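You operate a simulated robot arm through the tools that you are given. There is no shell and no other tool.

You run a simulated robot arm. Do the job below in one go: nothing can be reset, and whatever is moved stays where it is left.

TASK
Unplug the tape deck and change its worn belt for the one marked S.
Fine: plug in its REST first, belt tagged OLD in the blue OLD PARTS tray, cover closed, then plug back in; power left off.

The check looks at the end state, three seconds after you hand in, the way a careful person would. Anything else that was tipped, shoved, dropped, spilled or broken makes it a failure. Lids that push on must go on centred and level and be pressed home; caps that screw on are set level and turned clockwise until they are tight.

THE ROBOT
A 7-joint arm with a fingered hand, fixed in place. Base frame: the origin is at the foot of the arm, x ahead of it, y to its left, z up; the work surface is at about z = 82. Readings come in cm, degrees, newtons and seconds.
Its first joint turns from -115.0 to 115.0 degrees. Payload 5 kg.
Tool frame: the origin (TCP) lies between the finger pads and is the grasp point; the fingertips stand 3.2 cm ahead of it; z points along the fingers, y is the line along which they close. Largest opening 16 cm; the body of the gripper starts 8.9 cm behind the TCP. The gripper is a hand of 4 fingers: y runs from the thumb to the fingers, the wrist lies at [0, 0, -26.7] in the tool frame, and closing takes about 1.5 s.
Orientation is told as [roll, pitch, yaw] about the base's x, y, z axes, in that order, counted from this pose: with the fingers straight down and closing along the base's y, the tool's x points along the base's -x, its y along +y and its z along -z.

THE INTERFACE
- The arm moves only by the tool nudge_tool. Its argument "deltas" is a list of rows, each a list of 7 numbers: the shift along the tool's x, y, z in m, then the turn, a rotation vector about the tool's x, y, z in degrees, then the closure in counts, from 0 (fully open) to 255 (shut). In form: [[dx, dy, dz, rx, ry, rz, claw], ...]. A call has 1 to 20 rows; each row is the pose to reach, as a shift and turn from the pose commanded when the call began, along the tool's axes at that moment. Rows are played at 5 a second. More than 5 cm and 8.6 degrees between two rows, or a gripper value outside its range, and nothing of the call is played. Where a pose cannot be reached the arm comes as near as it can. A force on the tool above 80 N (or 10 N above the force at the start of the call, whichever is more), or a blocked arm, ends the call early, and 0.2 s more pass. The fingers move at their own pace (about 4.5 cm/s each) and stop on an object; they squeeze with about 29 N. The grip force told is the motor's: it shows also when the fingers shut on nothing. Time passes only in rows, and 0.2 s behind the last, so rows that repeat a pose let the fingers close. It gives the time, the measured TCP pose, the force on the tool (base axes), the opening and the grip force at its end, in the units of the frame above (readings bear some noise), with the torque about the TCP (base axes, N m) and any sound that the robot's microphone picked up.
- Cameras (640 x 400 px; columns grow to the right, rows downward): "scene" is fixed at [40.03, 64.83, 143.94]; the picture's right is [-0.51, 0.86, 0.00], its down [0.83, 0.49, -0.26] and it looks along [-0.22, -0.13, -0.97] (base axes); focal length 322 px, centre (320, 200). "wrist" rides on the gripper at [8, -0.4, -11.4] in the tool frame; the picture's right is [0.05, 1.00, 0.00], its down [-0.82, 0.04, -0.58] and it looks along [-0.58, 0.03, 0.82] (tool axes); focal length 265 px, centre (320, 200). There is no depth. A picture from a camera that has moved, and an enlarged one, comes with that camera's place and axes in the base frame and with its lens.
- snapshot(camera): a new picture of that camera. The clock stands still meanwhile.
- move_column(by): slides the trunk up (or, below 0, down) by that many cm; the arm rides with it, the base frame stays. It gives what a move gives, with no picture.
- set_grasp(shape): the hand has 4 fingers and takes this shape, open, in about a second: jaw (thumb against the fingers, like two jaws); tri (thumb and two fingers); tip (a fingertip pinch); poke (one finger out to press); point (the index stretched); flat (the hand flat); cup (the hand cupped); fist (a fist). The gripper value then closes the fingers along that shape, each until it touches; the sizes above hold for jaw. It gives what a move gives, with no picture.
- inspect(camera, box): a new picture of the part [left, top, right, bottom] of that camera's present view, enlarged. The clock stands still meanwhile.
- job_done(): hands the job in; it is judged then, once.

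Nothing tells you positions but the pictures and the camera data. Unless the task says otherwise, let go and move clear before handing in.

The tools are called after "Call:" by a JSON object that holds its "fn" and its "kwargs". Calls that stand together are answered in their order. nudge_tool: Moves the arm, as the interface text tells. Its arguments: {"type":"object","properties":{"deltas":{"type":"array","items":{"type":"array","items":{"type":"number"}}}},"required":["deltas"]} The other tools are called the same way: move_column (by) slides the trunk up or down; set_grasp (shape) gives the hand a shape; snapshot (camera) takes a picture; inspect (camera, box) takes an enlarged picture of a part of a camera's view; job_done () hands the job in.

At the start:

```text
time: 0.0
tcp_pos: [34.39, 52.81, 117.17]
tool_rot: [0.0, 0.0, -0.1]
force: [0.5, -0.9, 0.6]
moment: [-0.03, -0.01, -0.04]
gripper_width: 15.97
gripper_force: 0.2
shape: jaw
trunk travel left (down, up): [-72.5, 26.5]
```

scene: 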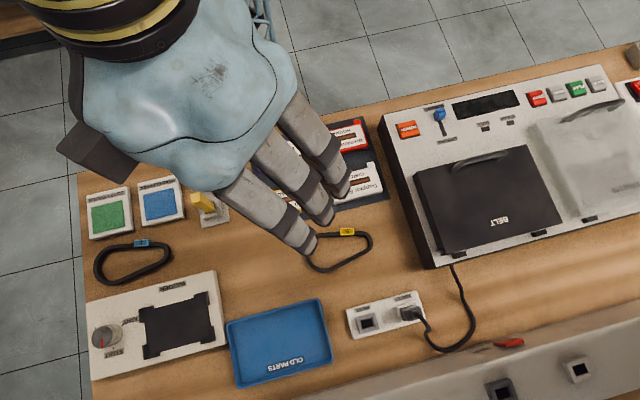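
wrist: 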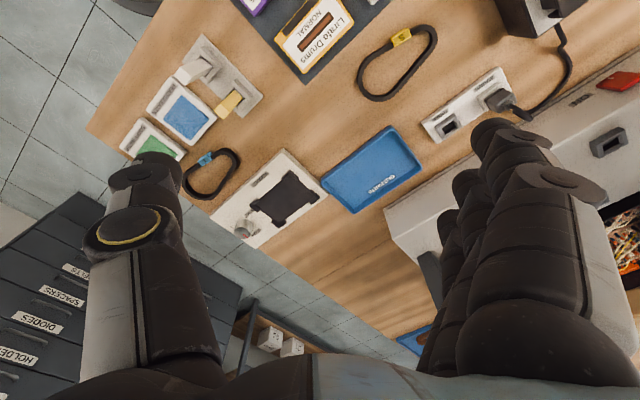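

I see a workbench with a tape deck (black BELT cover), an outlet strip with a plug, two spare belts (blue and yellow tags), an OLD PARTS tray and other items. I'll look closer before moving anything.

Call:
{"fn": "inspect", "kwargs": {"camera": "scene", "box": [380, 60, 640, 270]}}

Call:
{"fn": "inspect", "kwargs": {"camera": "scene", "box": [320, 220, 640, 400]}}

Call:
{"fn": "inspect", "kwargs": {"camera": "scene", "box": [70, 160, 390, 390]}}

Call:
{"fn": "inspect", "kwargs": {"camera": "wrist", "box": [110, 0, 450, 260]}}

Call:
{"fn": "inspect", "kwargs": {"camera": "wrist", "box": [400, 0, 640, 160]}}

```text
1.90 times, centred on (510, 165) of scene
camera zoom: at [40.03, 64.83, 143.94], right [-0.51, 0.86, 0.0], down [0.83, 0.49, -0.26], along [-0.22, -0.13, -0.97], focal length 613 px, centre (-42, 267)
```

zoom: 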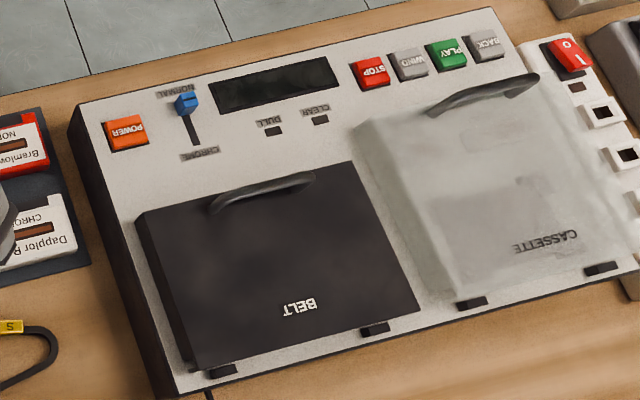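

```text
2.00 times, centred on (480, 310) of scene
camera zoom: at [40.03, 64.83, 143.94], right [-0.51, 0.86, 0.0], down [0.83, 0.49, -0.26], along [-0.22, -0.13, -0.97], focal length 643 px, centre (0, -20)
```

zoom: 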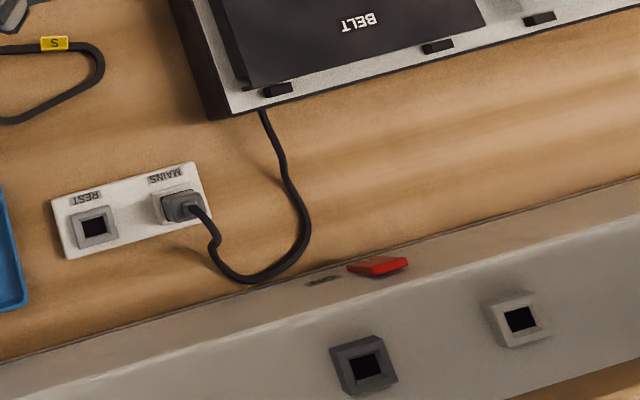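

```text
1.74 times, centred on (230, 275) of scene
camera zoom: at [40.03, 64.83, 143.94], right [-0.51, 0.86, 0.0], down [0.83, 0.49, -0.26], along [-0.22, -0.13, -0.97], focal length 559 px, centre (476, 70)
```

zoom: 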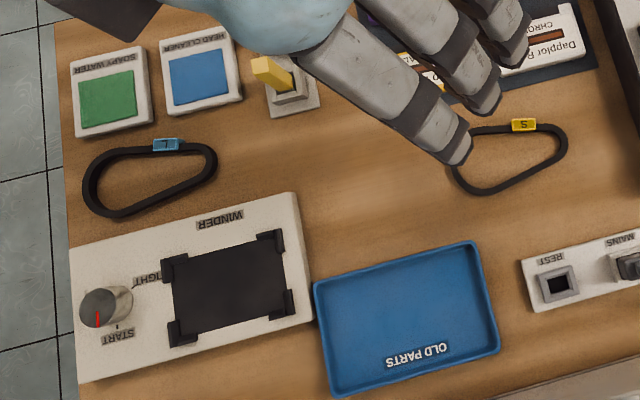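

```text
1.54 times, centred on (280, 130) of wrist
camera zoom: at [26.36, 52.46, 128.47], right [-0.05, 1.0, 0.0], down [0.82, 0.04, 0.58], along [0.58, 0.03, -0.82], focal length 408 px, centre (382, 308)
```

zoom: 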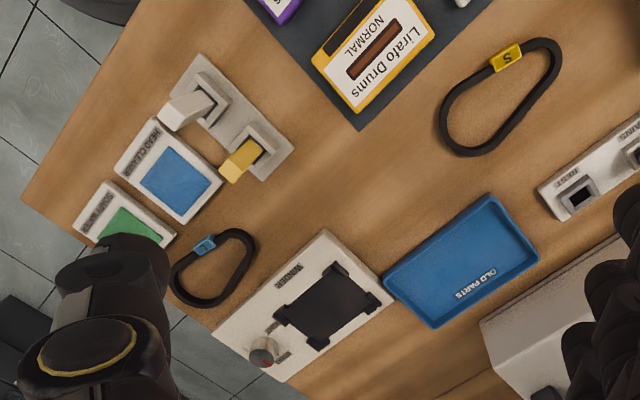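

```text
2.50 times, centred on (520, 80) of wrist
camera zoom: at [26.36, 52.46, 128.47], right [-0.05, 1.0, 0.0], down [0.82, 0.04, 0.58], along [0.58, 0.03, -0.82], focal length 664 px, centre (-180, 500)
```

zoom: 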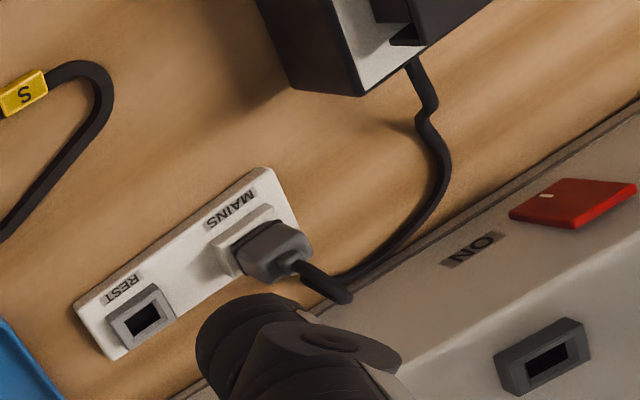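

The plug sits in the MAINS socket at roughly (36, 80), REST at roughly (41, 75); the bench is turned about 45°. I'll move the hand above that area turned 45° for a closer look.

Call:
{"fn": "nudge_tool", "kwargs": {"deltas": [[0.006, 0.027, 0.012, 0, 0, -6.4, 0], [0.012, 0.054, 0.024, 0, 0, -12.8, 0], [0.018, 0.081, 0.036, 0, 0, -19.2, 0], [0.024, 0.108, 0.048, 0, 0, -25.6, 0], [0.03, 0.135, 0.06, 0, 0, -32, 0], [0.036, 0.162, 0.08, 0, 0, -38.4, 0], [0.044, 0.19, 0.1, 0, 0, -45, 0], [0.044, 0.19, 0.12, 0, 0, -45, 0], [0.044, 0.19, 0.12, 0, 0, -45, 0]]}}

Call:
{"fn": "snapshot", "kwargs": {"camera": "wrist"}}

Call:
{"fn": "snapshot", "kwargs": {"camera": "scene"}}

```text
time: 2.0
tcp_pos: [30.16, 71.95, 105.04]
tool_rot: [0.0, 0.0, 45.1]
force: [0.5, -0.1, 0.7]
moment: [0.0, 0.03, 0.01]
gripper_width: 15.99
gripper_force: 0.1
shape: jaw
trunk travel left (down, up): [-72.5, 26.5]
```

```text
taken
camera wrist: at [24.74, 65.86, 116.35], right [-0.74, 0.67, 0.0], down [0.55, 0.61, 0.58], along [0.39, 0.43, -0.82], focal length 265 px, centre (320, 200)
```

wrist: 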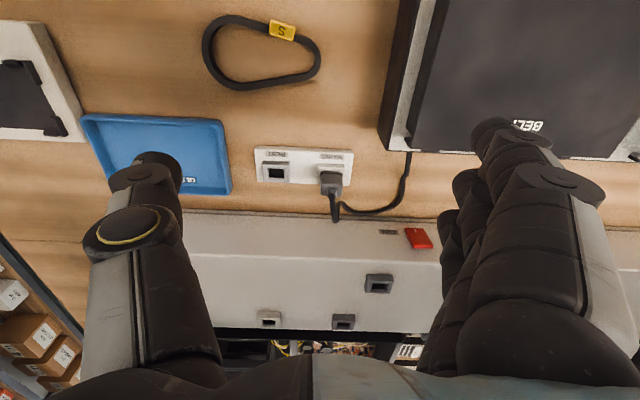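

```text
taken
```

scene: 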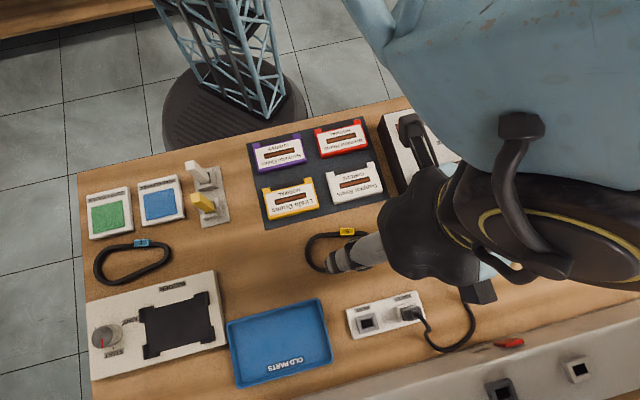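

Clear view of the outlet strip. I'll zoom in on plug and sockets.

Call:
{"fn": "inspect", "kwargs": {"camera": "wrist", "box": [240, 130, 440, 255]}}

Call:
{"fn": "inspect", "kwargs": {"camera": "scene", "box": [330, 270, 530, 395]}}

Call:
{"fn": "inspect", "kwargs": {"camera": "wrist", "box": [370, 0, 640, 170]}}

Call:
{"fn": "inspect", "kwargs": {"camera": "wrist", "box": [190, 0, 350, 100]}}

```text
3.20 times, centred on (340, 192) of wrist
camera zoom: at [24.74, 65.86, 116.35], right [-0.74, 0.67, 0.0], down [0.55, 0.61, 0.58], along [0.39, 0.43, -0.82], focal length 849 px, centre (256, 224)
```

zoom: 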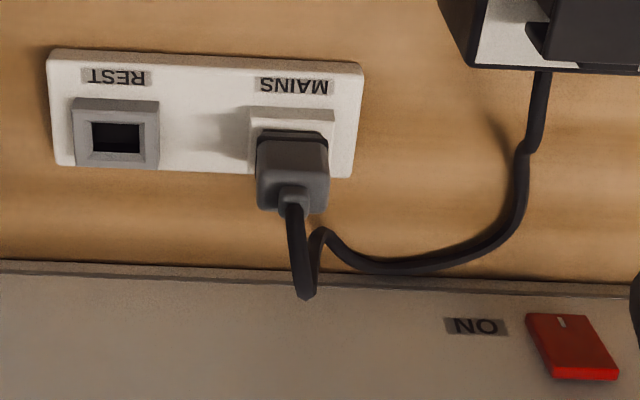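

```text
3.20 times, centred on (430, 332) of scene
camera zoom: at [40.03, 64.83, 143.94], right [-0.51, 0.86, 0.0], down [0.83, 0.49, -0.26], along [-0.22, -0.13, -0.97], focal length 1029 px, centre (-32, -224)
```

zoom: 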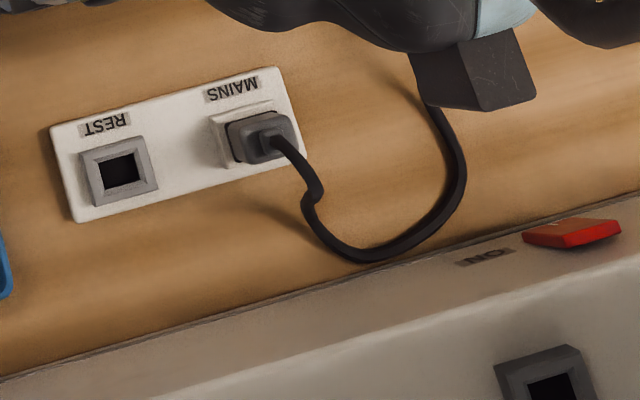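

```text
2.35 times, centred on (505, 85) of wrist
camera zoom: at [24.74, 65.86, 116.35], right [-0.74, 0.67, 0.0], down [0.55, 0.61, 0.58], along [0.39, 0.43, -0.82], focal length 624 px, centre (-115, 471)
```

zoom: 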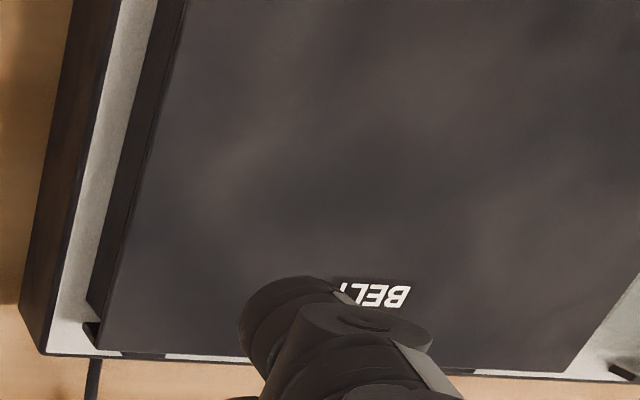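

```text
4.00 times, centred on (270, 50) of wrist
camera zoom: at [24.74, 65.86, 116.35], right [-0.74, 0.67, 0.0], down [0.55, 0.61, 0.58], along [0.39, 0.43, -0.82], focal length 1062 px, centre (520, 800)
```

zoom: 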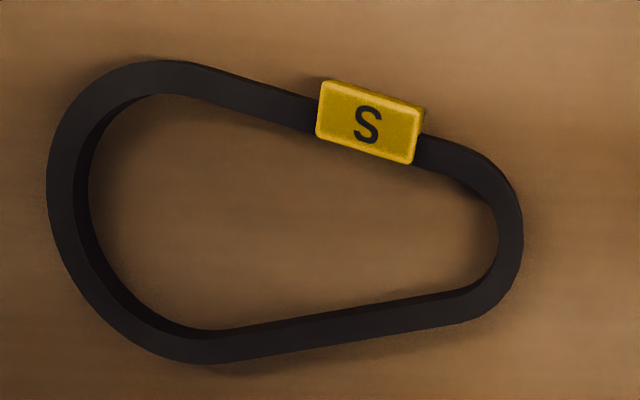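

Plug stands vertically in MAINS, centre about (36.0, 80.5), top about z=87.5; REST is about (41.3, 75.2). I'll hover above the plug with the hand half closed.

Call:
{"fn": "nudge_tool", "kwargs": {"deltas": [[-0.034, 0.006, 0.01, 0, 0, 0, 60], [-0.068, 0.012, 0.03, 0, 0, 0, 100], [-0.102, 0.019, 0.06, 0, 0, 0, 100], [-0.102, 0.019, 0.08, 0, 0, 0, 100], [-0.102, 0.019, 0.08, 0, 0, 0, 100], [-0.102, 0.019, 0.08, 0, 0, 0, 100]]}}

Call:
{"fn": "snapshot", "kwargs": {"camera": "wrist"}}

Call:
{"fn": "snapshot", "kwargs": {"camera": "scene"}}

```text
time: 3.4
tcp_pos: [35.8, 80.7, 97.12]
tool_rot: [0.0, -0.2, 45.0]
force: [0.1, 0.0, 1.0]
moment: [0.01, 0.01, -0.02]
gripper_width: 9.77
gripper_force: 0.1
shape: jaw
trunk travel left (down, up): [-72.5, 26.5]
```

```text
taken
camera wrist: at [30.45, 74.65, 108.49], right [-0.74, 0.67, 0.0], down [0.55, 0.61, 0.58], along [0.39, 0.43, -0.82], focal length 265 px, centre (320, 200)
```

wrist: 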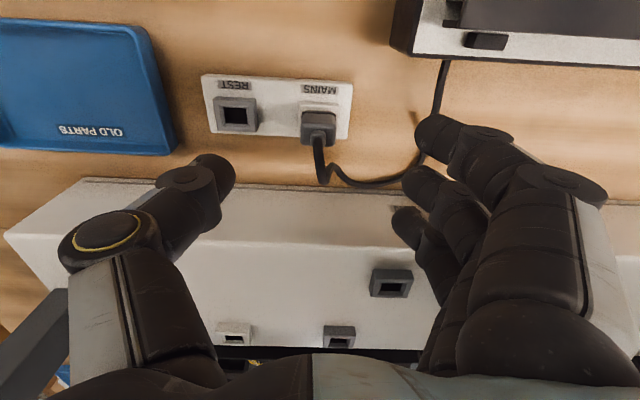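

```text
taken
```

scene: 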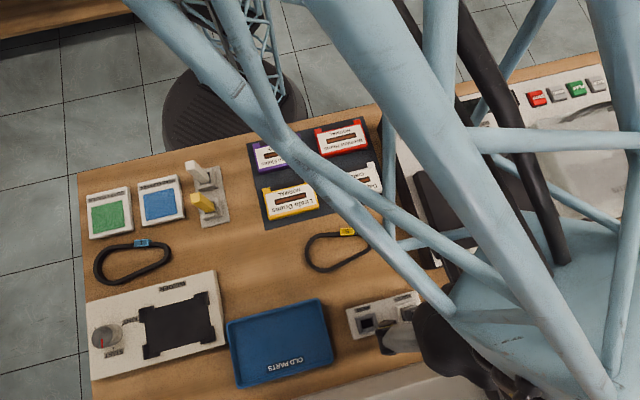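

Call:
{"fn": "inspect", "kwargs": {"camera": "wrist", "box": [190, 60, 450, 222]}}

```text
2.46 times, centred on (320, 141) of wrist
camera zoom: at [30.45, 74.65, 108.49], right [-0.74, 0.67, 0.0], down [0.55, 0.61, 0.58], along [0.39, 0.43, -0.82], focal length 653 px, centre (320, 345)
```

zoom: 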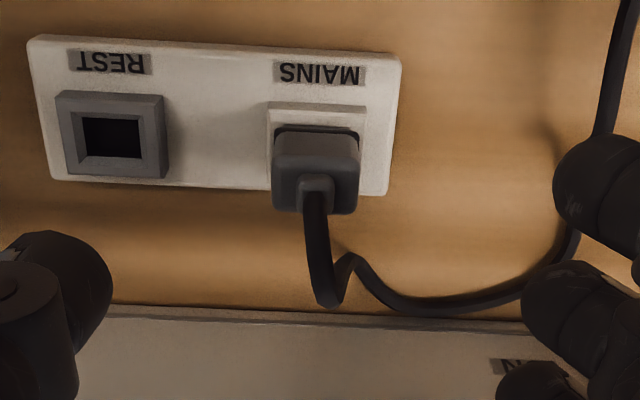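

Plug centre refined to about (36.0, 80.6) with top about z=88.5. I narrow the hand, descend around it, and check before closing.

Call:
{"fn": "nudge_tool", "kwargs": {"deltas": [[0, -0.001, 0, 0, 0, 0, 155], [0, -0.002, 0.01, 0, 0, 0, 155], [0, -0.002, 0.025, 0, 0, 0, 155], [0, -0.002, 0.045, 0, 0, 0, 155], [0, -0.002, 0.06, 0, 0, 0, 155], [0, -0.002, 0.06, 0, 0, 0, 155]]}}

Call:
{"fn": "snapshot", "kwargs": {"camera": "wrist"}}

```text
time: 4.8
tcp_pos: [36.09, 80.35, 91.1]
tool_rot: [-0.1, 0.1, 45.1]
force: [0.4, -0.1, -0.7]
moment: [-0.03, 0.0, 0.02]
gripper_width: 6.35
gripper_force: 0.2
shape: jaw
trunk travel left (down, up): [-72.5, 26.5]
```

```text
taken
camera wrist: at [30.67, 74.41, 102.46], right [-0.74, 0.67, 0.0], down [0.55, 0.61, 0.58], along [0.39, 0.43, -0.82], focal length 265 px, centre (320, 200)
```

wrist: 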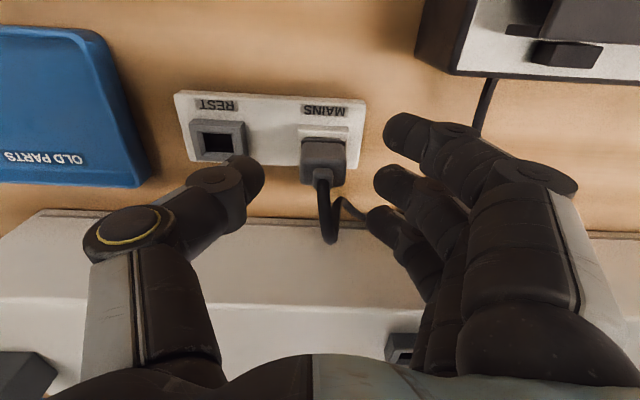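

Call:
{"fn": "nudge_tool", "kwargs": {"deltas": [[0, 0, 0.012, 0, 0, 0, 155], [0, 0, 0.024, 0, 0, 0, 155], [0, 0, 0.036, 0, 0, 0, 155], [0, 0, 0.036, 0, 0, 0, 155]]}}

Call:
{"fn": "snapshot", "kwargs": {"camera": "wrist"}}

```text
time: 5.8
tcp_pos: [36.02, 80.45, 87.61]
tool_rot: [0.0, 0.0, 45.0]
force: [0.0, 0.1, -0.2]
moment: [0.03, 0.01, -0.02]
gripper_width: 6.33
gripper_force: 0.0
shape: jaw
trunk travel left (down, up): [-72.5, 26.5]
```

```text
taken
camera wrist: at [30.67, 74.33, 98.91], right [-0.74, 0.67, 0.0], down [0.55, 0.61, 0.58], along [0.39, 0.43, -0.82], focal length 265 px, centre (320, 200)
```

wrist: 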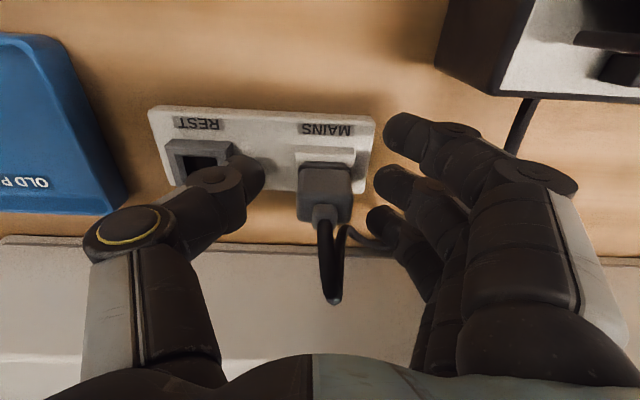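

Fingers straddle the plug well. Closing now.

Call:
{"fn": "nudge_tool", "kwargs": {"deltas": [[0, 0, 0, 0, 0, 0, 190], [0, 0, 0, 0, 0, 0, 220], [0, 0, 0, 0, 0, 0, 255], [0, 0, 0, 0, 0, 0, 255], [0, 0, 0, 0, 0, 0, 255], [0, 0, 0, 0, 0, 0, 255], [0, 0, 0, 0, 0, 0, 255], [0, 0, 0, 0, 0, 0, 255]]}}

Call:
{"fn": "snapshot", "kwargs": {"camera": "wrist"}}

```text
time: 7.6
tcp_pos: [36.17, 80.17, 87.69]
tool_rot: [0.0, 0.0, 44.9]
force: [9.4, -12.0, 7.1]
moment: [-0.28, -0.22, 0.0]
gripper_width: 0.83
gripper_force: 28.8
shape: jaw
trunk travel left (down, up): [-72.5, 26.5]
```

```text
taken
camera wrist: at [30.87, 74.18, 98.97], right [-0.74, 0.67, 0.0], down [0.55, 0.61, 0.58], along [0.39, 0.43, -0.82], focal length 265 px, centre (320, 200)
```

wrist: 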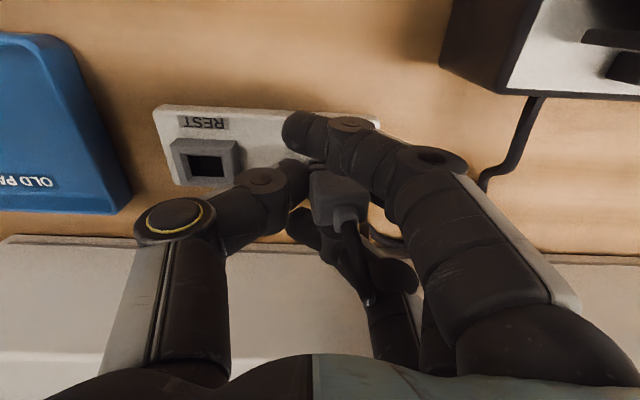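

Call:
{"fn": "inspect", "kwargs": {"camera": "wrist", "box": [240, 90, 440, 320]}}

Call:
{"fn": "snapshot", "kwargs": {"camera": "scene"}}

```text
1.74 times, centred on (340, 205) of wrist
camera zoom: at [30.87, 74.18, 98.97], right [-0.74, 0.67, 0.0], down [0.55, 0.61, 0.58], along [0.39, 0.43, -0.82], focal length 462 px, centre (285, 191)
```

zoom: 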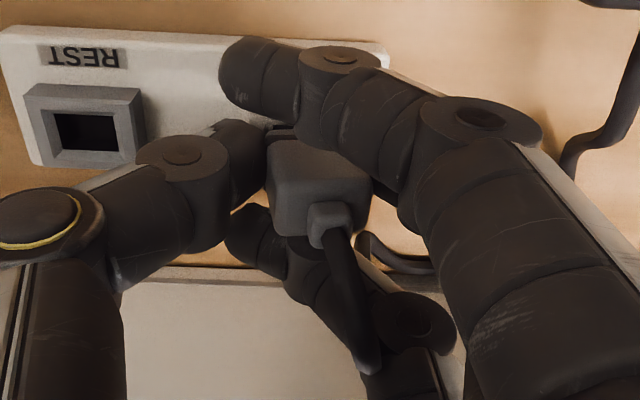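

```text
taken
```

scene: 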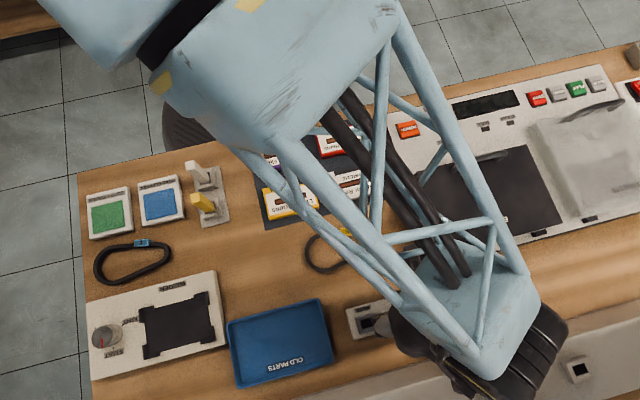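

The plug is caged between thumb and fingers. I'll pull up gently and watch.

Call:
{"fn": "nudge_tool", "kwargs": {"deltas": [[0, -0.002, -0.005, 0, 0, 0, 255], [0, -0.002, -0.01, 0, 0, 0, 255], [0, -0.002, -0.015, 0, 0, 0, 255], [0, -0.002, -0.02, 0, 0, 0, 255], [0, -0.002, -0.025, 0, 0, 0, 255], [0, -0.002, -0.03, 0, 0, 0, 255]]}}

Call:
{"fn": "snapshot", "kwargs": {"camera": "wrist"}}

```text
time: 9.0
tcp_pos: [36.12, 80.16, 90.51]
tool_rot: [0.0, 0.0, 45.1]
force: [0.0, -0.1, -0.4]
moment: [-0.03, -0.03, 0.0]
gripper_width: 0.73
gripper_force: 28.7
shape: jaw
trunk travel left (down, up): [-72.5, 26.5]
```

```text
taken
camera wrist: at [30.65, 74.17, 101.83], right [-0.74, 0.67, 0.0], down [0.55, 0.61, 0.58], along [0.39, 0.43, -0.82], focal length 265 px, centre (320, 200)
```

wrist: 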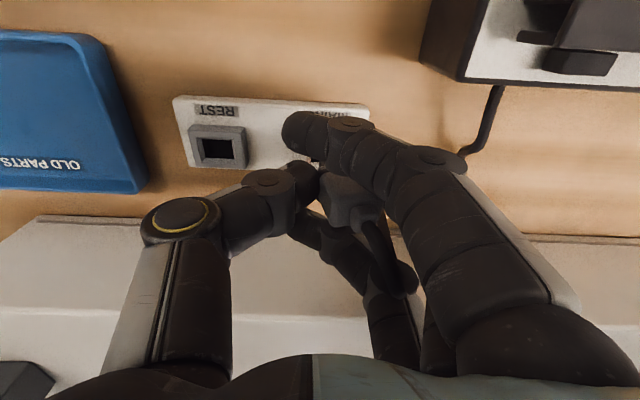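

Call:
{"fn": "inspect", "kwargs": {"camera": "wrist", "box": [240, 90, 440, 300]}}

Call:
{"fn": "inspect", "kwargs": {"camera": "scene", "box": [330, 250, 580, 400]}}

```text
1.90 times, centred on (340, 195) of wrist
camera zoom: at [30.65, 74.17, 101.83], right [-0.74, 0.67, 0.0], down [0.55, 0.61, 0.58], along [0.39, 0.43, -0.82], focal length 506 px, centre (282, 210)
```

zoom: 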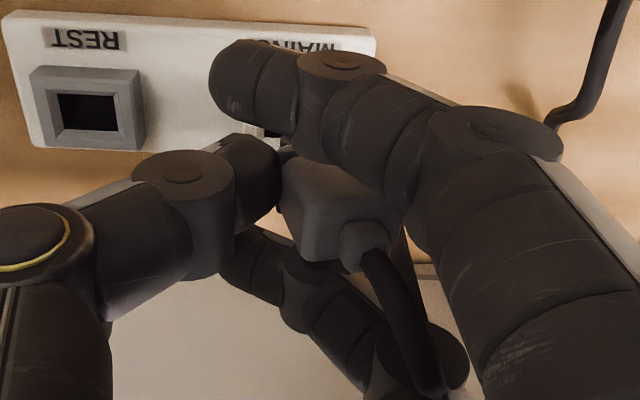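

```text
2.56 times, centred on (455, 325) of scene
camera zoom: at [40.03, 64.83, 143.94], right [-0.51, 0.86, 0.0], down [0.83, 0.49, -0.26], along [-0.22, -0.13, -0.97], focal length 824 px, centre (-26, -120)
```

zoom: 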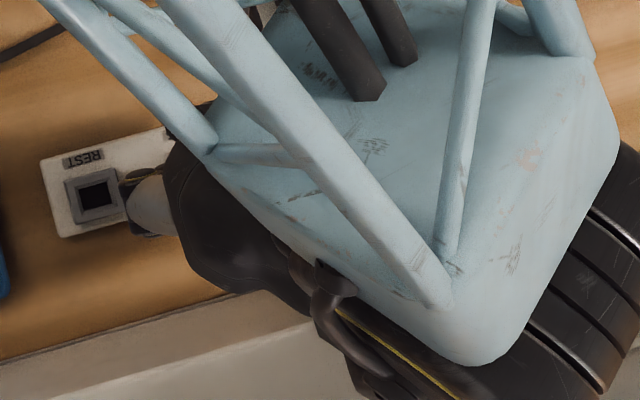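

The plug is out, a bit skewed in the grip. I'll raise a little more and look again.

Call:
{"fn": "nudge_tool", "kwargs": {"deltas": [[0, 0, -0.015, 0, 0, 0, 255], [0, 0, -0.03, 0, 0, 0, 255], [0, 0, -0.045, 0, 0, 0, 255], [0, 0, -0.045, 0, 0, 0, 255]]}}

Call:
{"fn": "inspect", "kwargs": {"camera": "wrist", "box": [220, 90, 440, 300]}}

Call:
{"fn": "snapshot", "kwargs": {"camera": "wrist"}}

```text
time: 10.0
tcp_pos: [36.04, 80.33, 94.95]
tool_rot: [0.1, -0.1, 45.0]
force: [0.8, -0.8, -0.9]
moment: [-0.03, -0.04, -0.02]
gripper_width: 0.74
gripper_force: 28.4
shape: jaw
trunk travel left (down, up): [-72.5, 26.5]
```

```text
1.90 times, centred on (330, 195) of wrist
camera zoom: at [30.72, 74.3, 106.31], right [-0.74, 0.67, 0.0], down [0.55, 0.61, 0.58], along [0.39, 0.43, -0.82], focal length 506 px, centre (301, 210)
```

zoom: 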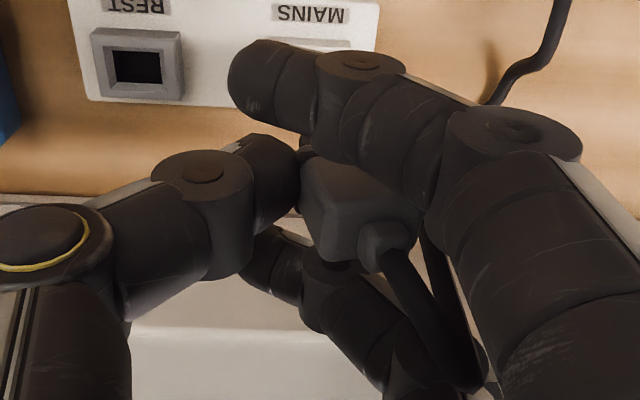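

```text
taken
camera wrist: at [30.72, 74.3, 106.31], right [-0.74, 0.67, 0.0], down [0.55, 0.61, 0.58], along [0.39, 0.43, -0.82], focal length 265 px, centre (320, 200)
```

wrist: 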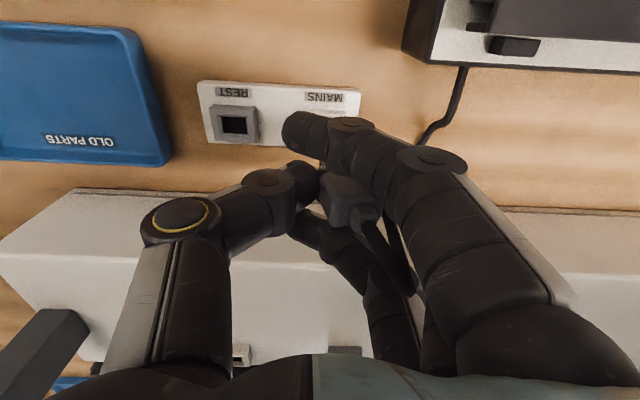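

Call:
{"fn": "inspect", "kwargs": {"camera": "wrist", "box": [290, 140, 430, 250]}}

Call:
{"fn": "inspect", "kwargs": {"camera": "scene", "box": [330, 250, 580, 400]}}

```text
3.64 times, centred on (360, 195) of wrist
camera zoom: at [30.72, 74.3, 106.31], right [-0.74, 0.67, 0.0], down [0.55, 0.61, 0.58], along [0.39, 0.43, -0.82], focal length 965 px, centre (174, 218)
```

zoom: 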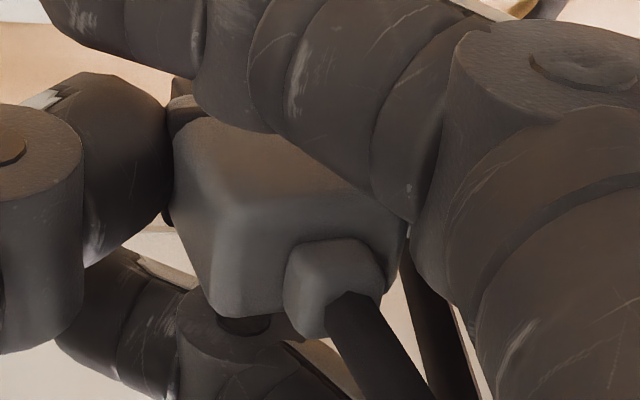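

```text
2.56 times, centred on (455, 325) of scene
camera zoom: at [40.03, 64.83, 143.94], right [-0.51, 0.86, 0.0], down [0.83, 0.49, -0.26], along [-0.22, -0.13, -0.97], focal length 824 px, centre (-26, -120)
```

zoom: 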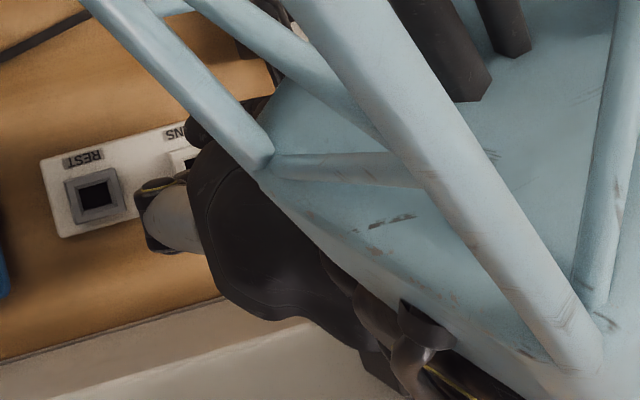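

The plug is held but tilted and twisted in the hand (roughly 15–20°). I'll carry it over REST and counter-rotate the hand, then compare plug and socket edges.

Call:
{"fn": "nudge_tool", "kwargs": {"deltas": [[0, -0.02, -0.005, -3, 2.7, -4, 255], [0, -0.04, -0.01, -6, 5.5, -8, 255], [0, -0.06, -0.015, -9, 8, -12, 255], [0, -0.075, -0.015, -12, 11, -16, 255], [0, -0.075, -0.015, -12, 11, -16, 255]]}}

Call:
{"fn": "snapshot", "kwargs": {"camera": "wrist"}}

Call:
{"fn": "inspect", "kwargs": {"camera": "wrist", "box": [260, 100, 440, 250]}}

Call:
{"fn": "snapshot", "kwargs": {"camera": "scene"}}

```text
time: 11.2
tcp_pos: [40.49, 74.88, 97.32]
tool_rot: [13.5, 8.7, 62.6]
force: [0.7, -0.4, -0.3]
moment: [-0.01, -0.04, 0.0]
gripper_width: 0.75
gripper_force: 29.0
shape: jaw
trunk travel left (down, up): [-72.5, 26.5]
```

```text
taken
camera wrist: at [40.24, 67.77, 109.32], right [-0.87, 0.43, 0.24], down [0.49, 0.75, 0.44], along [0.01, 0.5, -0.87], focal length 265 px, centre (320, 200)
```

wrist: 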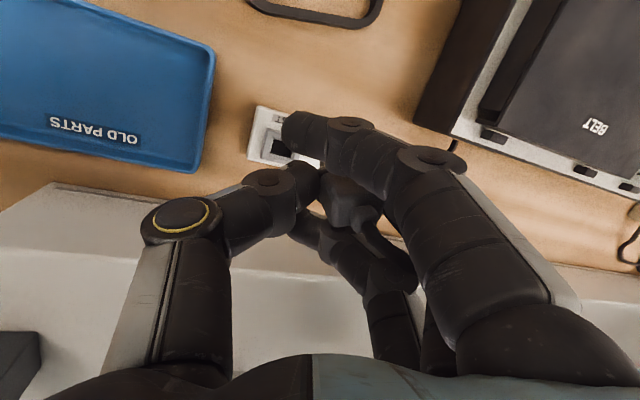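

```text
2.67 times, centred on (350, 175) of wrist
camera zoom: at [40.24, 67.77, 109.32], right [-0.87, 0.43, 0.24], down [0.49, 0.75, 0.44], along [0.01, 0.5, -0.87], focal length 708 px, centre (240, 267)
```

zoom: 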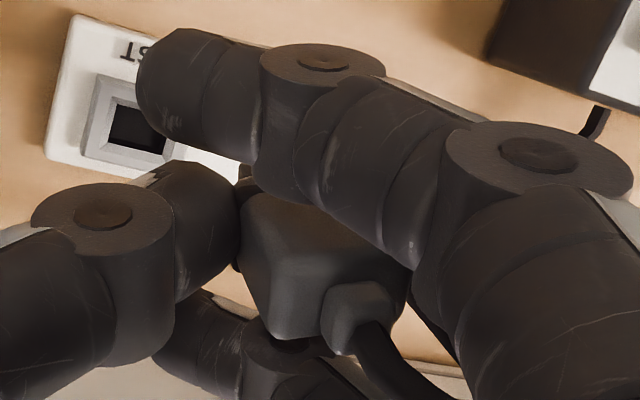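

```text
taken
```

scene: 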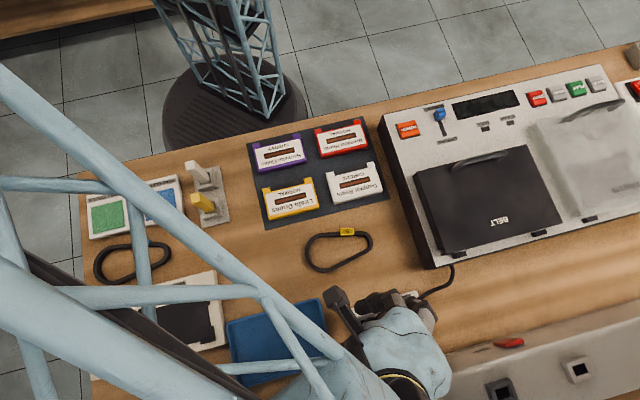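

Call:
{"fn": "inspect", "kwargs": {"camera": "wrist", "box": [305, 155, 415, 235]}}

Call:
{"fn": "inspect", "kwargs": {"camera": "scene", "box": [320, 260, 480, 360]}}

```text
5.00 times, centred on (360, 195) of wrist
camera zoom: at [40.24, 67.77, 109.32], right [-0.87, 0.43, 0.24], down [0.49, 0.75, 0.44], along [0.01, 0.5, -0.87], focal length 1327 px, centre (120, 225)
```

zoom: 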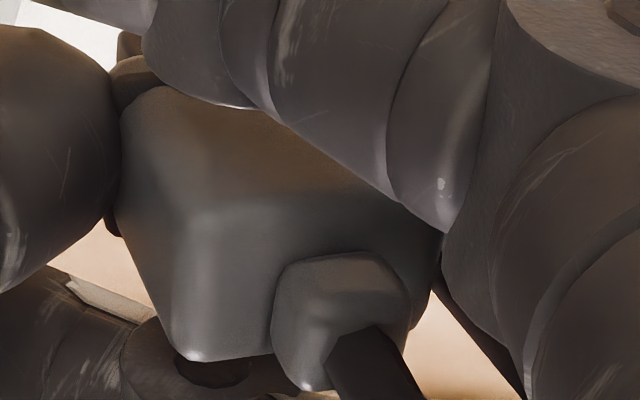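

```text
4.00 times, centred on (400, 310) of scene
camera zoom: at [40.03, 64.83, 143.94], right [-0.51, 0.86, 0.0], down [0.83, 0.49, -0.26], along [-0.22, -0.13, -0.97], focal length 1287 px, centre (0, -240)
```

zoom: 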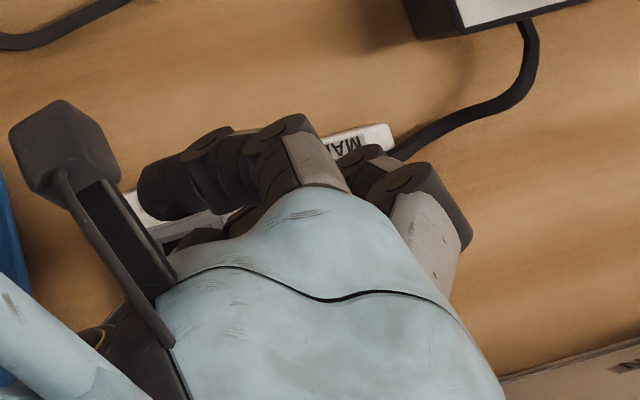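

By geometry the plug is now nearly upright but yawed ~13° too far and sits ~2 cm off the TCP toward the fingers. I'll correct yaw and position over REST, staying high.

Call:
{"fn": "nudge_tool", "kwargs": {"deltas": [[0.002, -0.008, -0.0017, 0, 0, 4.5, 255], [0.0043, -0.017, -0.0035, 0, 0, 9, 255], [0.0065, -0.0256, -0.0052, 0, 0, 13.5, 255], [0.0065, -0.0256, -0.0052, 0, 0, 13.5, 255]]}}

Call:
{"fn": "snapshot", "kwargs": {"camera": "wrist"}}

Call:
{"fn": "inspect", "kwargs": {"camera": "wrist", "box": [260, 100, 440, 250]}}

Call:
{"fn": "inspect", "kwargs": {"camera": "scene", "box": [280, 240, 480, 370]}}

```text
time: 12.2
tcp_pos: [42.29, 73.34, 97.4]
tool_rot: [11.2, 11.4, 49.2]
force: [1.2, -0.1, -0.4]
moment: [0.03, -0.02, 0.0]
gripper_width: 0.74
gripper_force: 29.1
shape: jaw
trunk travel left (down, up): [-72.5, 26.5]
```

```text
taken
camera wrist: at [40.51, 67.23, 109.86], right [-0.75, 0.63, 0.2], down [0.65, 0.64, 0.4], along [0.12, 0.43, -0.89], focal length 265 px, centre (320, 200)
```

wrist: 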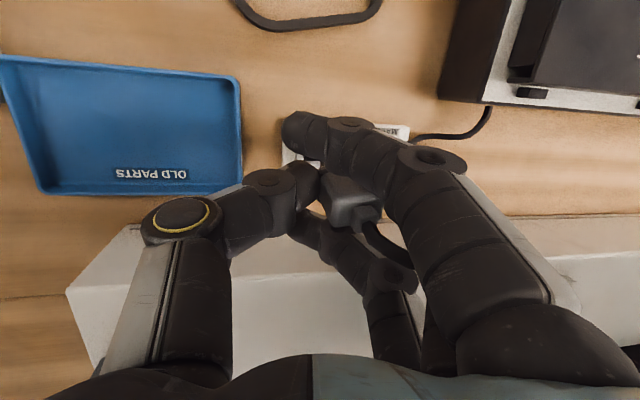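

```text
2.67 times, centred on (350, 175) of wrist
camera zoom: at [40.51, 67.23, 109.86], right [-0.75, 0.63, 0.2], down [0.65, 0.64, 0.4], along [0.12, 0.43, -0.89], focal length 708 px, centre (240, 267)
```

zoom: 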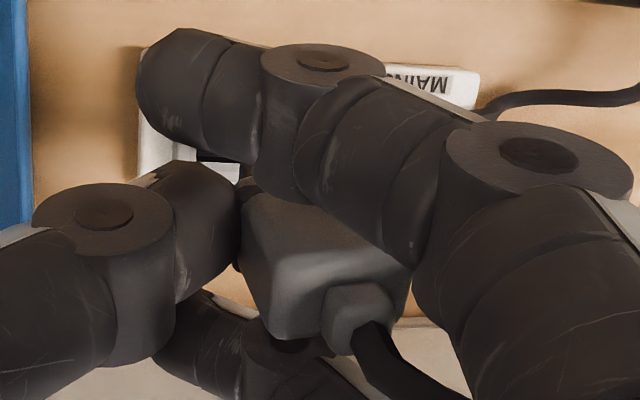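

```text
3.08 times, centred on (380, 305) of scene
camera zoom: at [40.03, 64.83, 143.94], right [-0.51, 0.86, 0.0], down [0.83, 0.49, -0.26], along [-0.22, -0.13, -0.97], focal length 990 px, centre (135, -123)
```

zoom: 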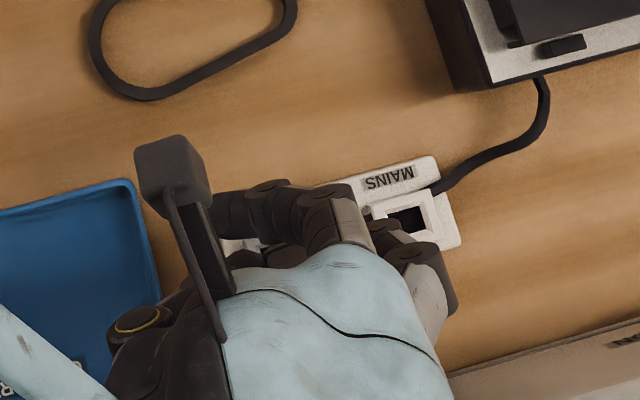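

Plug edges are now parallel with the strip and its base projects onto REST. Lowering straight down partway, then checking.

Call:
{"fn": "nudge_tool", "kwargs": {"deltas": [[-0.0043, -0.0045, 0.0144, 0, 0, 0, 255], [-0.0072, -0.0075, 0.0289, 0, 0, 0, 255], [-0.01, -0.0105, 0.0433, 0, 0, 0, 255], [-0.0128, -0.0135, 0.0577, 0, 0, 0, 255], [-0.0128, -0.0135, 0.0577, 0, 0, 0, 255]]}}

Call:
{"fn": "snapshot", "kwargs": {"camera": "wrist"}}

Call:
{"fn": "inspect", "kwargs": {"camera": "wrist", "box": [260, 100, 440, 250]}}

Call:
{"fn": "inspect", "kwargs": {"camera": "scene", "box": [280, 240, 480, 370]}}

```text
time: 13.4
tcp_pos: [38.31, 67.07, 85.78]
tool_rot: [12.9, 20.0, 54.0]
force: [-15.3, -7.2, 28.6]
moment: [1.3, -1.47, 0.13]
gripper_width: 0.73
gripper_force: 28.7
shape: jaw
trunk travel left (down, up): [-72.5, 26.5]
stopped in row 5: the arm was blocked; the commanded pose is now the measured one
```

```text
taken
camera wrist: at [38.48, 62.35, 98.82], right [-0.77, 0.59, 0.23], down [0.64, 0.73, 0.26], along [-0.01, 0.34, -0.94], focal length 265 px, centre (320, 200)
```

wrist: 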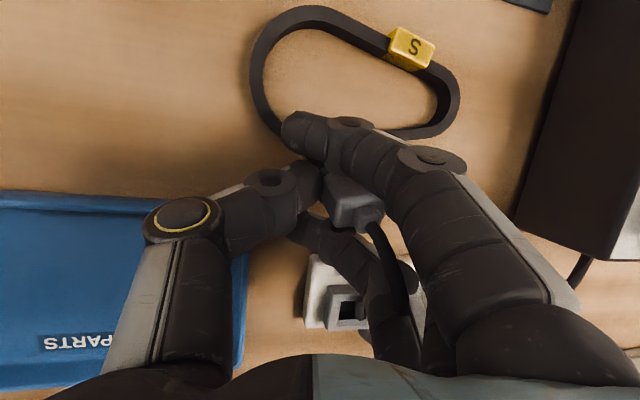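

```text
2.67 times, centred on (350, 175) of wrist
camera zoom: at [38.48, 62.35, 98.82], right [-0.77, 0.59, 0.23], down [0.64, 0.73, 0.26], along [-0.01, 0.34, -0.94], focal length 708 px, centre (240, 267)
```

zoom: 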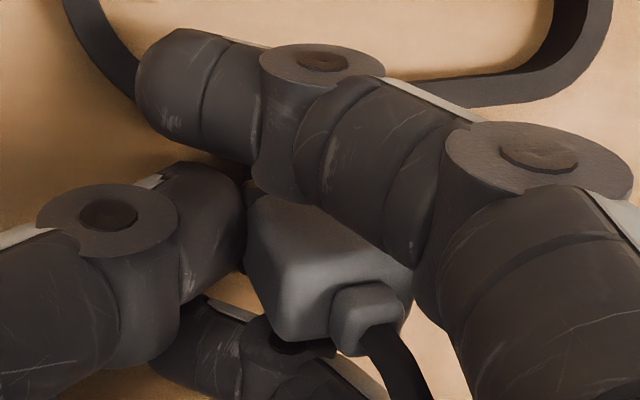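

```text
3.08 times, centred on (380, 305) of scene
camera zoom: at [40.03, 64.83, 143.94], right [-0.51, 0.86, 0.0], down [0.83, 0.49, -0.26], along [-0.22, -0.13, -0.97], focal length 990 px, centre (135, -123)
```

zoom: 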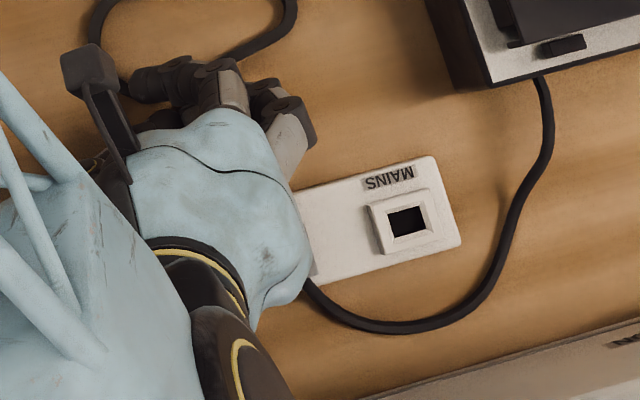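

The arm strayed from the path (pose unreachable or blocked) and touched down in front of the strip. I'll lift straight up at once and check for disturbance.

Call:
{"fn": "nudge_tool", "kwargs": {"deltas": [[0.0066, 0.0046, -0.0184, 0, 0, 0, 255], [0.0133, 0.0092, -0.037, 0, 0, 0, 255], [0.02, 0.0138, -0.0553, 0, 0, 0, 255], [0.0332, 0.023, -0.092, 0, 0, 0, 255], [0.0332, 0.023, -0.092, 0, 0, 0, 255]]}}

Call:
{"fn": "snapshot", "kwargs": {"camera": "wrist"}}

Call:
{"fn": "snapshot", "kwargs": {"camera": "scene"}}

```text
time: 13.7
tcp_pos: [37.46, 69.03, 83.78]
tool_rot: [13.9, 26.2, 55.9]
force: [-70.4, -63.8, 97.7]
moment: [0.09, 0.15, 0.57]
gripper_width: 1.35
gripper_force: 29.5
shape: jaw
trunk travel left (down, up): [-72.5, 26.5]
stopped in row 1: the force on the tool passed its limit at 274 N (the readings are from after the stop); the commanded pose is now the measured one
```

```text
taken
camera wrist: at [38.67, 65.29, 97.15], right [-0.77, 0.59, 0.24], down [0.63, 0.76, 0.15], along [-0.09, 0.27, -0.96], focal length 265 px, centre (320, 200)
```

wrist: 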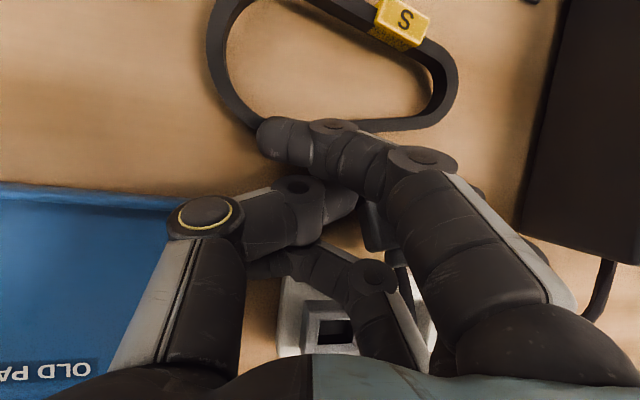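

```text
taken
```

scene: 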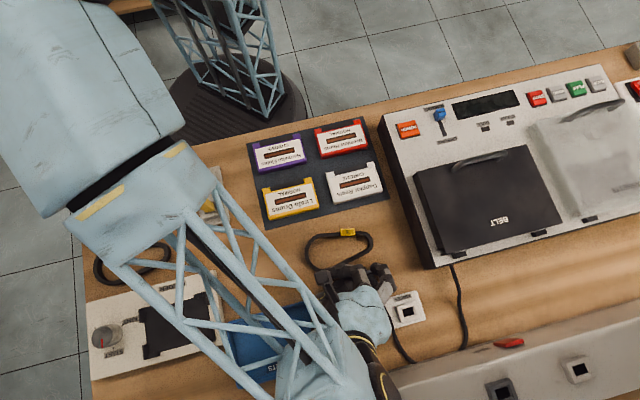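

The arm seems to be caught between joint solutions. Raising the trunk lifts the hand straight up without changing the joints, so I'll use that.

Call:
{"fn": "move_column", "kwargs": {"by": 4}}

Call:
{"fn": "snapshot", "kwargs": {"camera": "wrist"}}

Call:
{"fn": "snapshot", "kwargs": {"camera": "scene"}}

```text
time: 14.1
tcp_pos: [38.42, 68.59, 84.5]
tool_rot: [13.5, 29.5, 56.5]
force: [-112.6, -161.9, 115.0]
moment: [0.05, -1.47, 0.46]
gripper_width: 0.73
gripper_force: 28.9
shape: jaw
trunk travel left (down, up): [-73.1, 25.9]
stopped: the arm was blocked; the commanded pose is now the measured one
```

```text
taken
camera wrist: at [40.13, 65.58, 98.0], right [-0.77, 0.59, 0.23], down [0.63, 0.77, 0.1], along [-0.12, 0.22, -0.97], focal length 265 px, centre (320, 200)
```

wrist: 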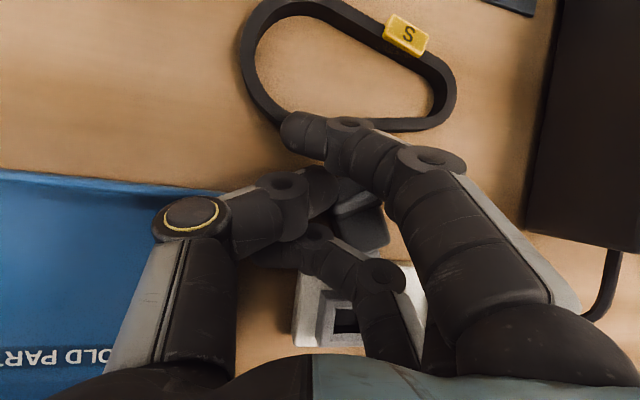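

```text
taken
```

scene: 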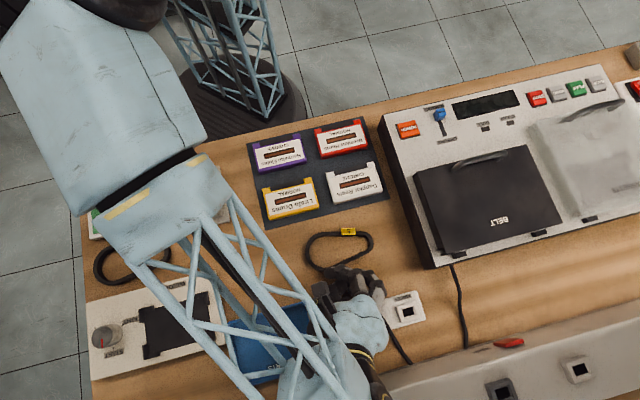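

Call:
{"fn": "inspect", "kwargs": {"camera": "scene", "box": [220, 220, 480, 400]}}

Call:
{"fn": "inspect", "kwargs": {"camera": "wrist", "box": [220, 100, 480, 370]}}

Call:
{"fn": "nudge_tool", "kwargs": {"deltas": [[0, 0, 0, 0, 0, 0, 255]]}}

```text
2.22 times, centred on (350, 310) of scene
camera zoom: at [40.03, 64.83, 143.94], right [-0.51, 0.86, 0.0], down [0.83, 0.49, -0.26], along [-0.22, -0.13, -0.97], focal length 715 px, centre (253, -44)
```

zoom: 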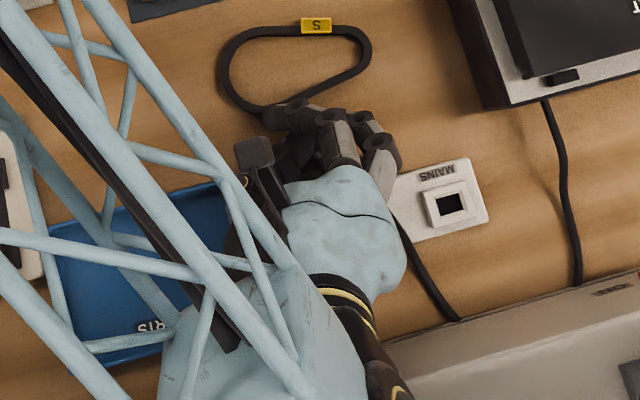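

```text
1.48 times, centred on (350, 235) of wrist
camera zoom: at [40.13, 65.58, 98.0], right [-0.77, 0.59, 0.23], down [0.63, 0.77, 0.1], along [-0.12, 0.22, -0.97], focal length 393 px, centre (276, 148)
```

zoom: 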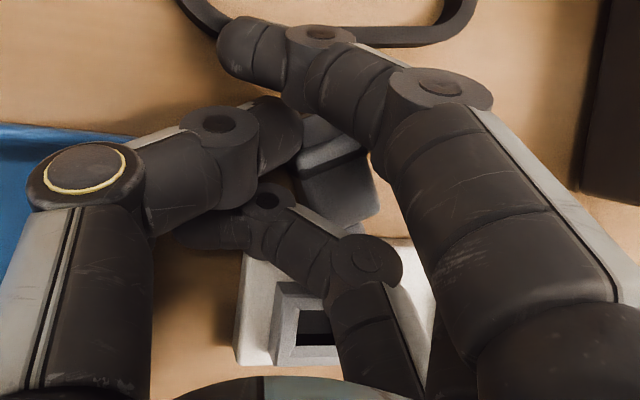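

```text
time: 14.4
tcp_pos: [39.95, 67.58, 85.99]
tool_rot: [14.0, 30.5, 56.4]
force: [9.5, 4.5, 19.2]
moment: [0.06, 0.03, -0.07]
gripper_width: 0.59
gripper_force: 29.0
shape: jaw
trunk travel left (down, up): [-73.1, 25.9]
stopped in row 1: the arm was blocked; the commanded pose is now the measured one
```

The hand is drifting and settling by itself; forces are small now. I'll hold still and read the pose again.

Call:
{"fn": "nudge_tool", "kwargs": {"deltas": [[0, 0, 0, 0, 0, 0, 255], [0, 0, 0, 0, 0, 0, 255], [0, 0, 0, 0, 0, 0, 255]]}}

Call:
{"fn": "snapshot", "kwargs": {"camera": "scene"}}

Call:
{"fn": "snapshot", "kwargs": {"camera": "wrist"}}

```text
time: 15.4
tcp_pos: [39.24, 66.57, 86.78]
tool_rot: [14.6, 33.7, 57.9]
force: [0.5, 0.6, -0.8]
moment: [-0.01, 0.02, 0.0]
gripper_width: 0.61
gripper_force: 28.9
shape: jaw
trunk travel left (down, up): [-73.1, 25.9]
stopped in row 3: the arm was blocked; the commanded pose is now the measured one
```

```text
taken
```

scene: 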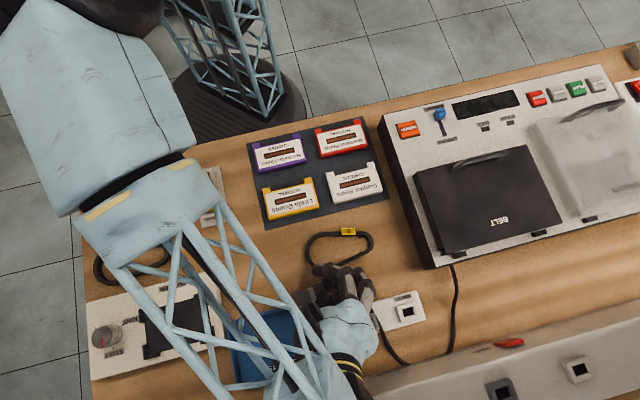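

```text
taken
camera wrist: at [41.69, 64.37, 100.27], right [-0.77, 0.59, 0.24], down [0.62, 0.79, 0.02], along [-0.17, 0.16, -0.97], focal length 265 px, centre (320, 200)
```

wrist: 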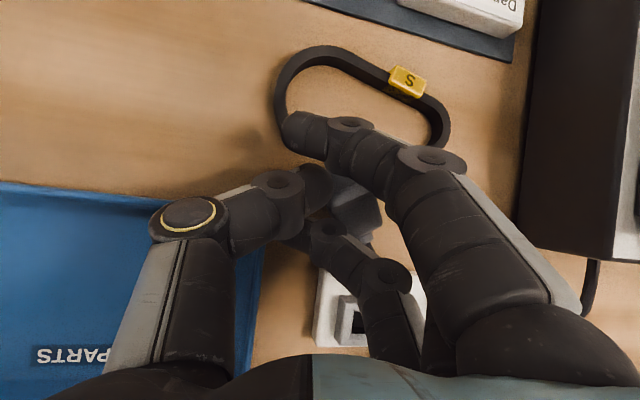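

The tool itself is free of force, so the block is elsewhere along the arm. I'll raise the trunk to free it.

Call:
{"fn": "move_column", "kwargs": {"by": 6}}

Call:
{"fn": "snapshot", "kwargs": {"camera": "scene"}}

Call:
{"fn": "snapshot", "kwargs": {"camera": "wrist"}}

```text
time: 16.4
tcp_pos: [37.84, 64.68, 88.02]
tool_rot: [15.9, 38.5, 59.9]
force: [-0.4, -0.4, 0.0]
moment: [0.03, -0.04, 0.0]
gripper_width: 0.57
gripper_force: 29.0
shape: jaw
trunk travel left (down, up): [-79.1, 19.9]
```

```text
taken
```

scene: 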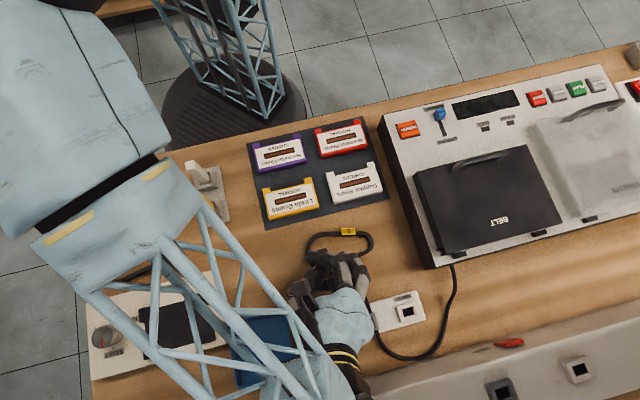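

```text
taken
camera wrist: at [41.01, 63.22, 101.45], right [-0.77, 0.59, 0.24], down [0.6, 0.8, -0.06], along [-0.23, 0.1, -0.97], focal length 265 px, centre (320, 200)
```

wrist: 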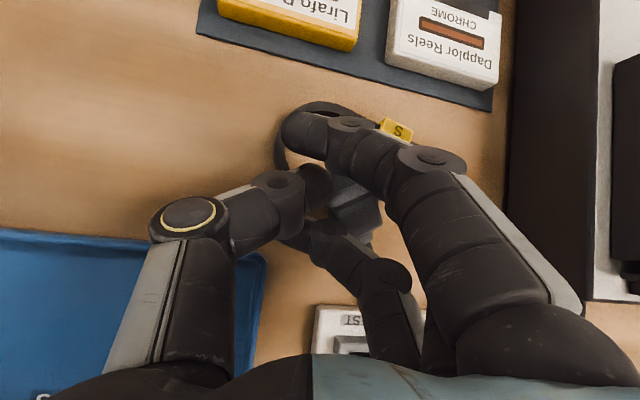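

Call:
{"fn": "nudge_tool", "kwargs": {"deltas": [[0.006, 0.0024, -0.0076, 0, 0, 0, 255], [0.012, 0.0048, -0.0152, 0, 0, 0, 255], [0.0184, 0.0072, -0.0228, 0, 0, 0, 255], [0.0184, 0.0072, -0.0228, 0, 0, 0, 255]]}}

Call:
{"fn": "snapshot", "kwargs": {"camera": "scene"}}

```text
time: 17.6
tcp_pos: [35.64, 67.35, 87.36]
tool_rot: [13.1, 35.9, 57.2]
force: [-0.7, 4.3, 4.3]
moment: [-0.16, -0.3, 0.21]
gripper_width: 0.6
gripper_force: 29.9
shape: jaw
trunk travel left (down, up): [-79.1, 19.9]
stopped in row 4: the arm was blocked; the commanded pose is now the measured one
```

```text
taken
```

scene: 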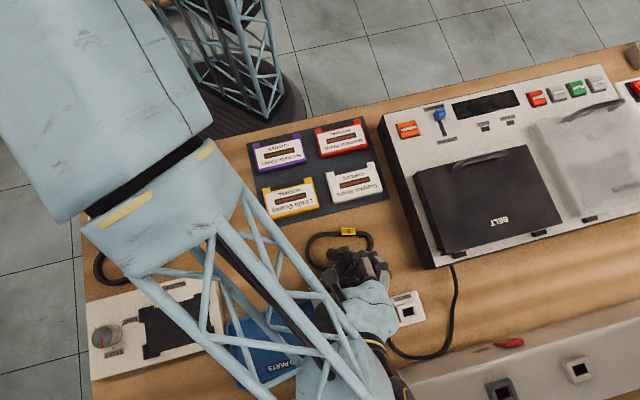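

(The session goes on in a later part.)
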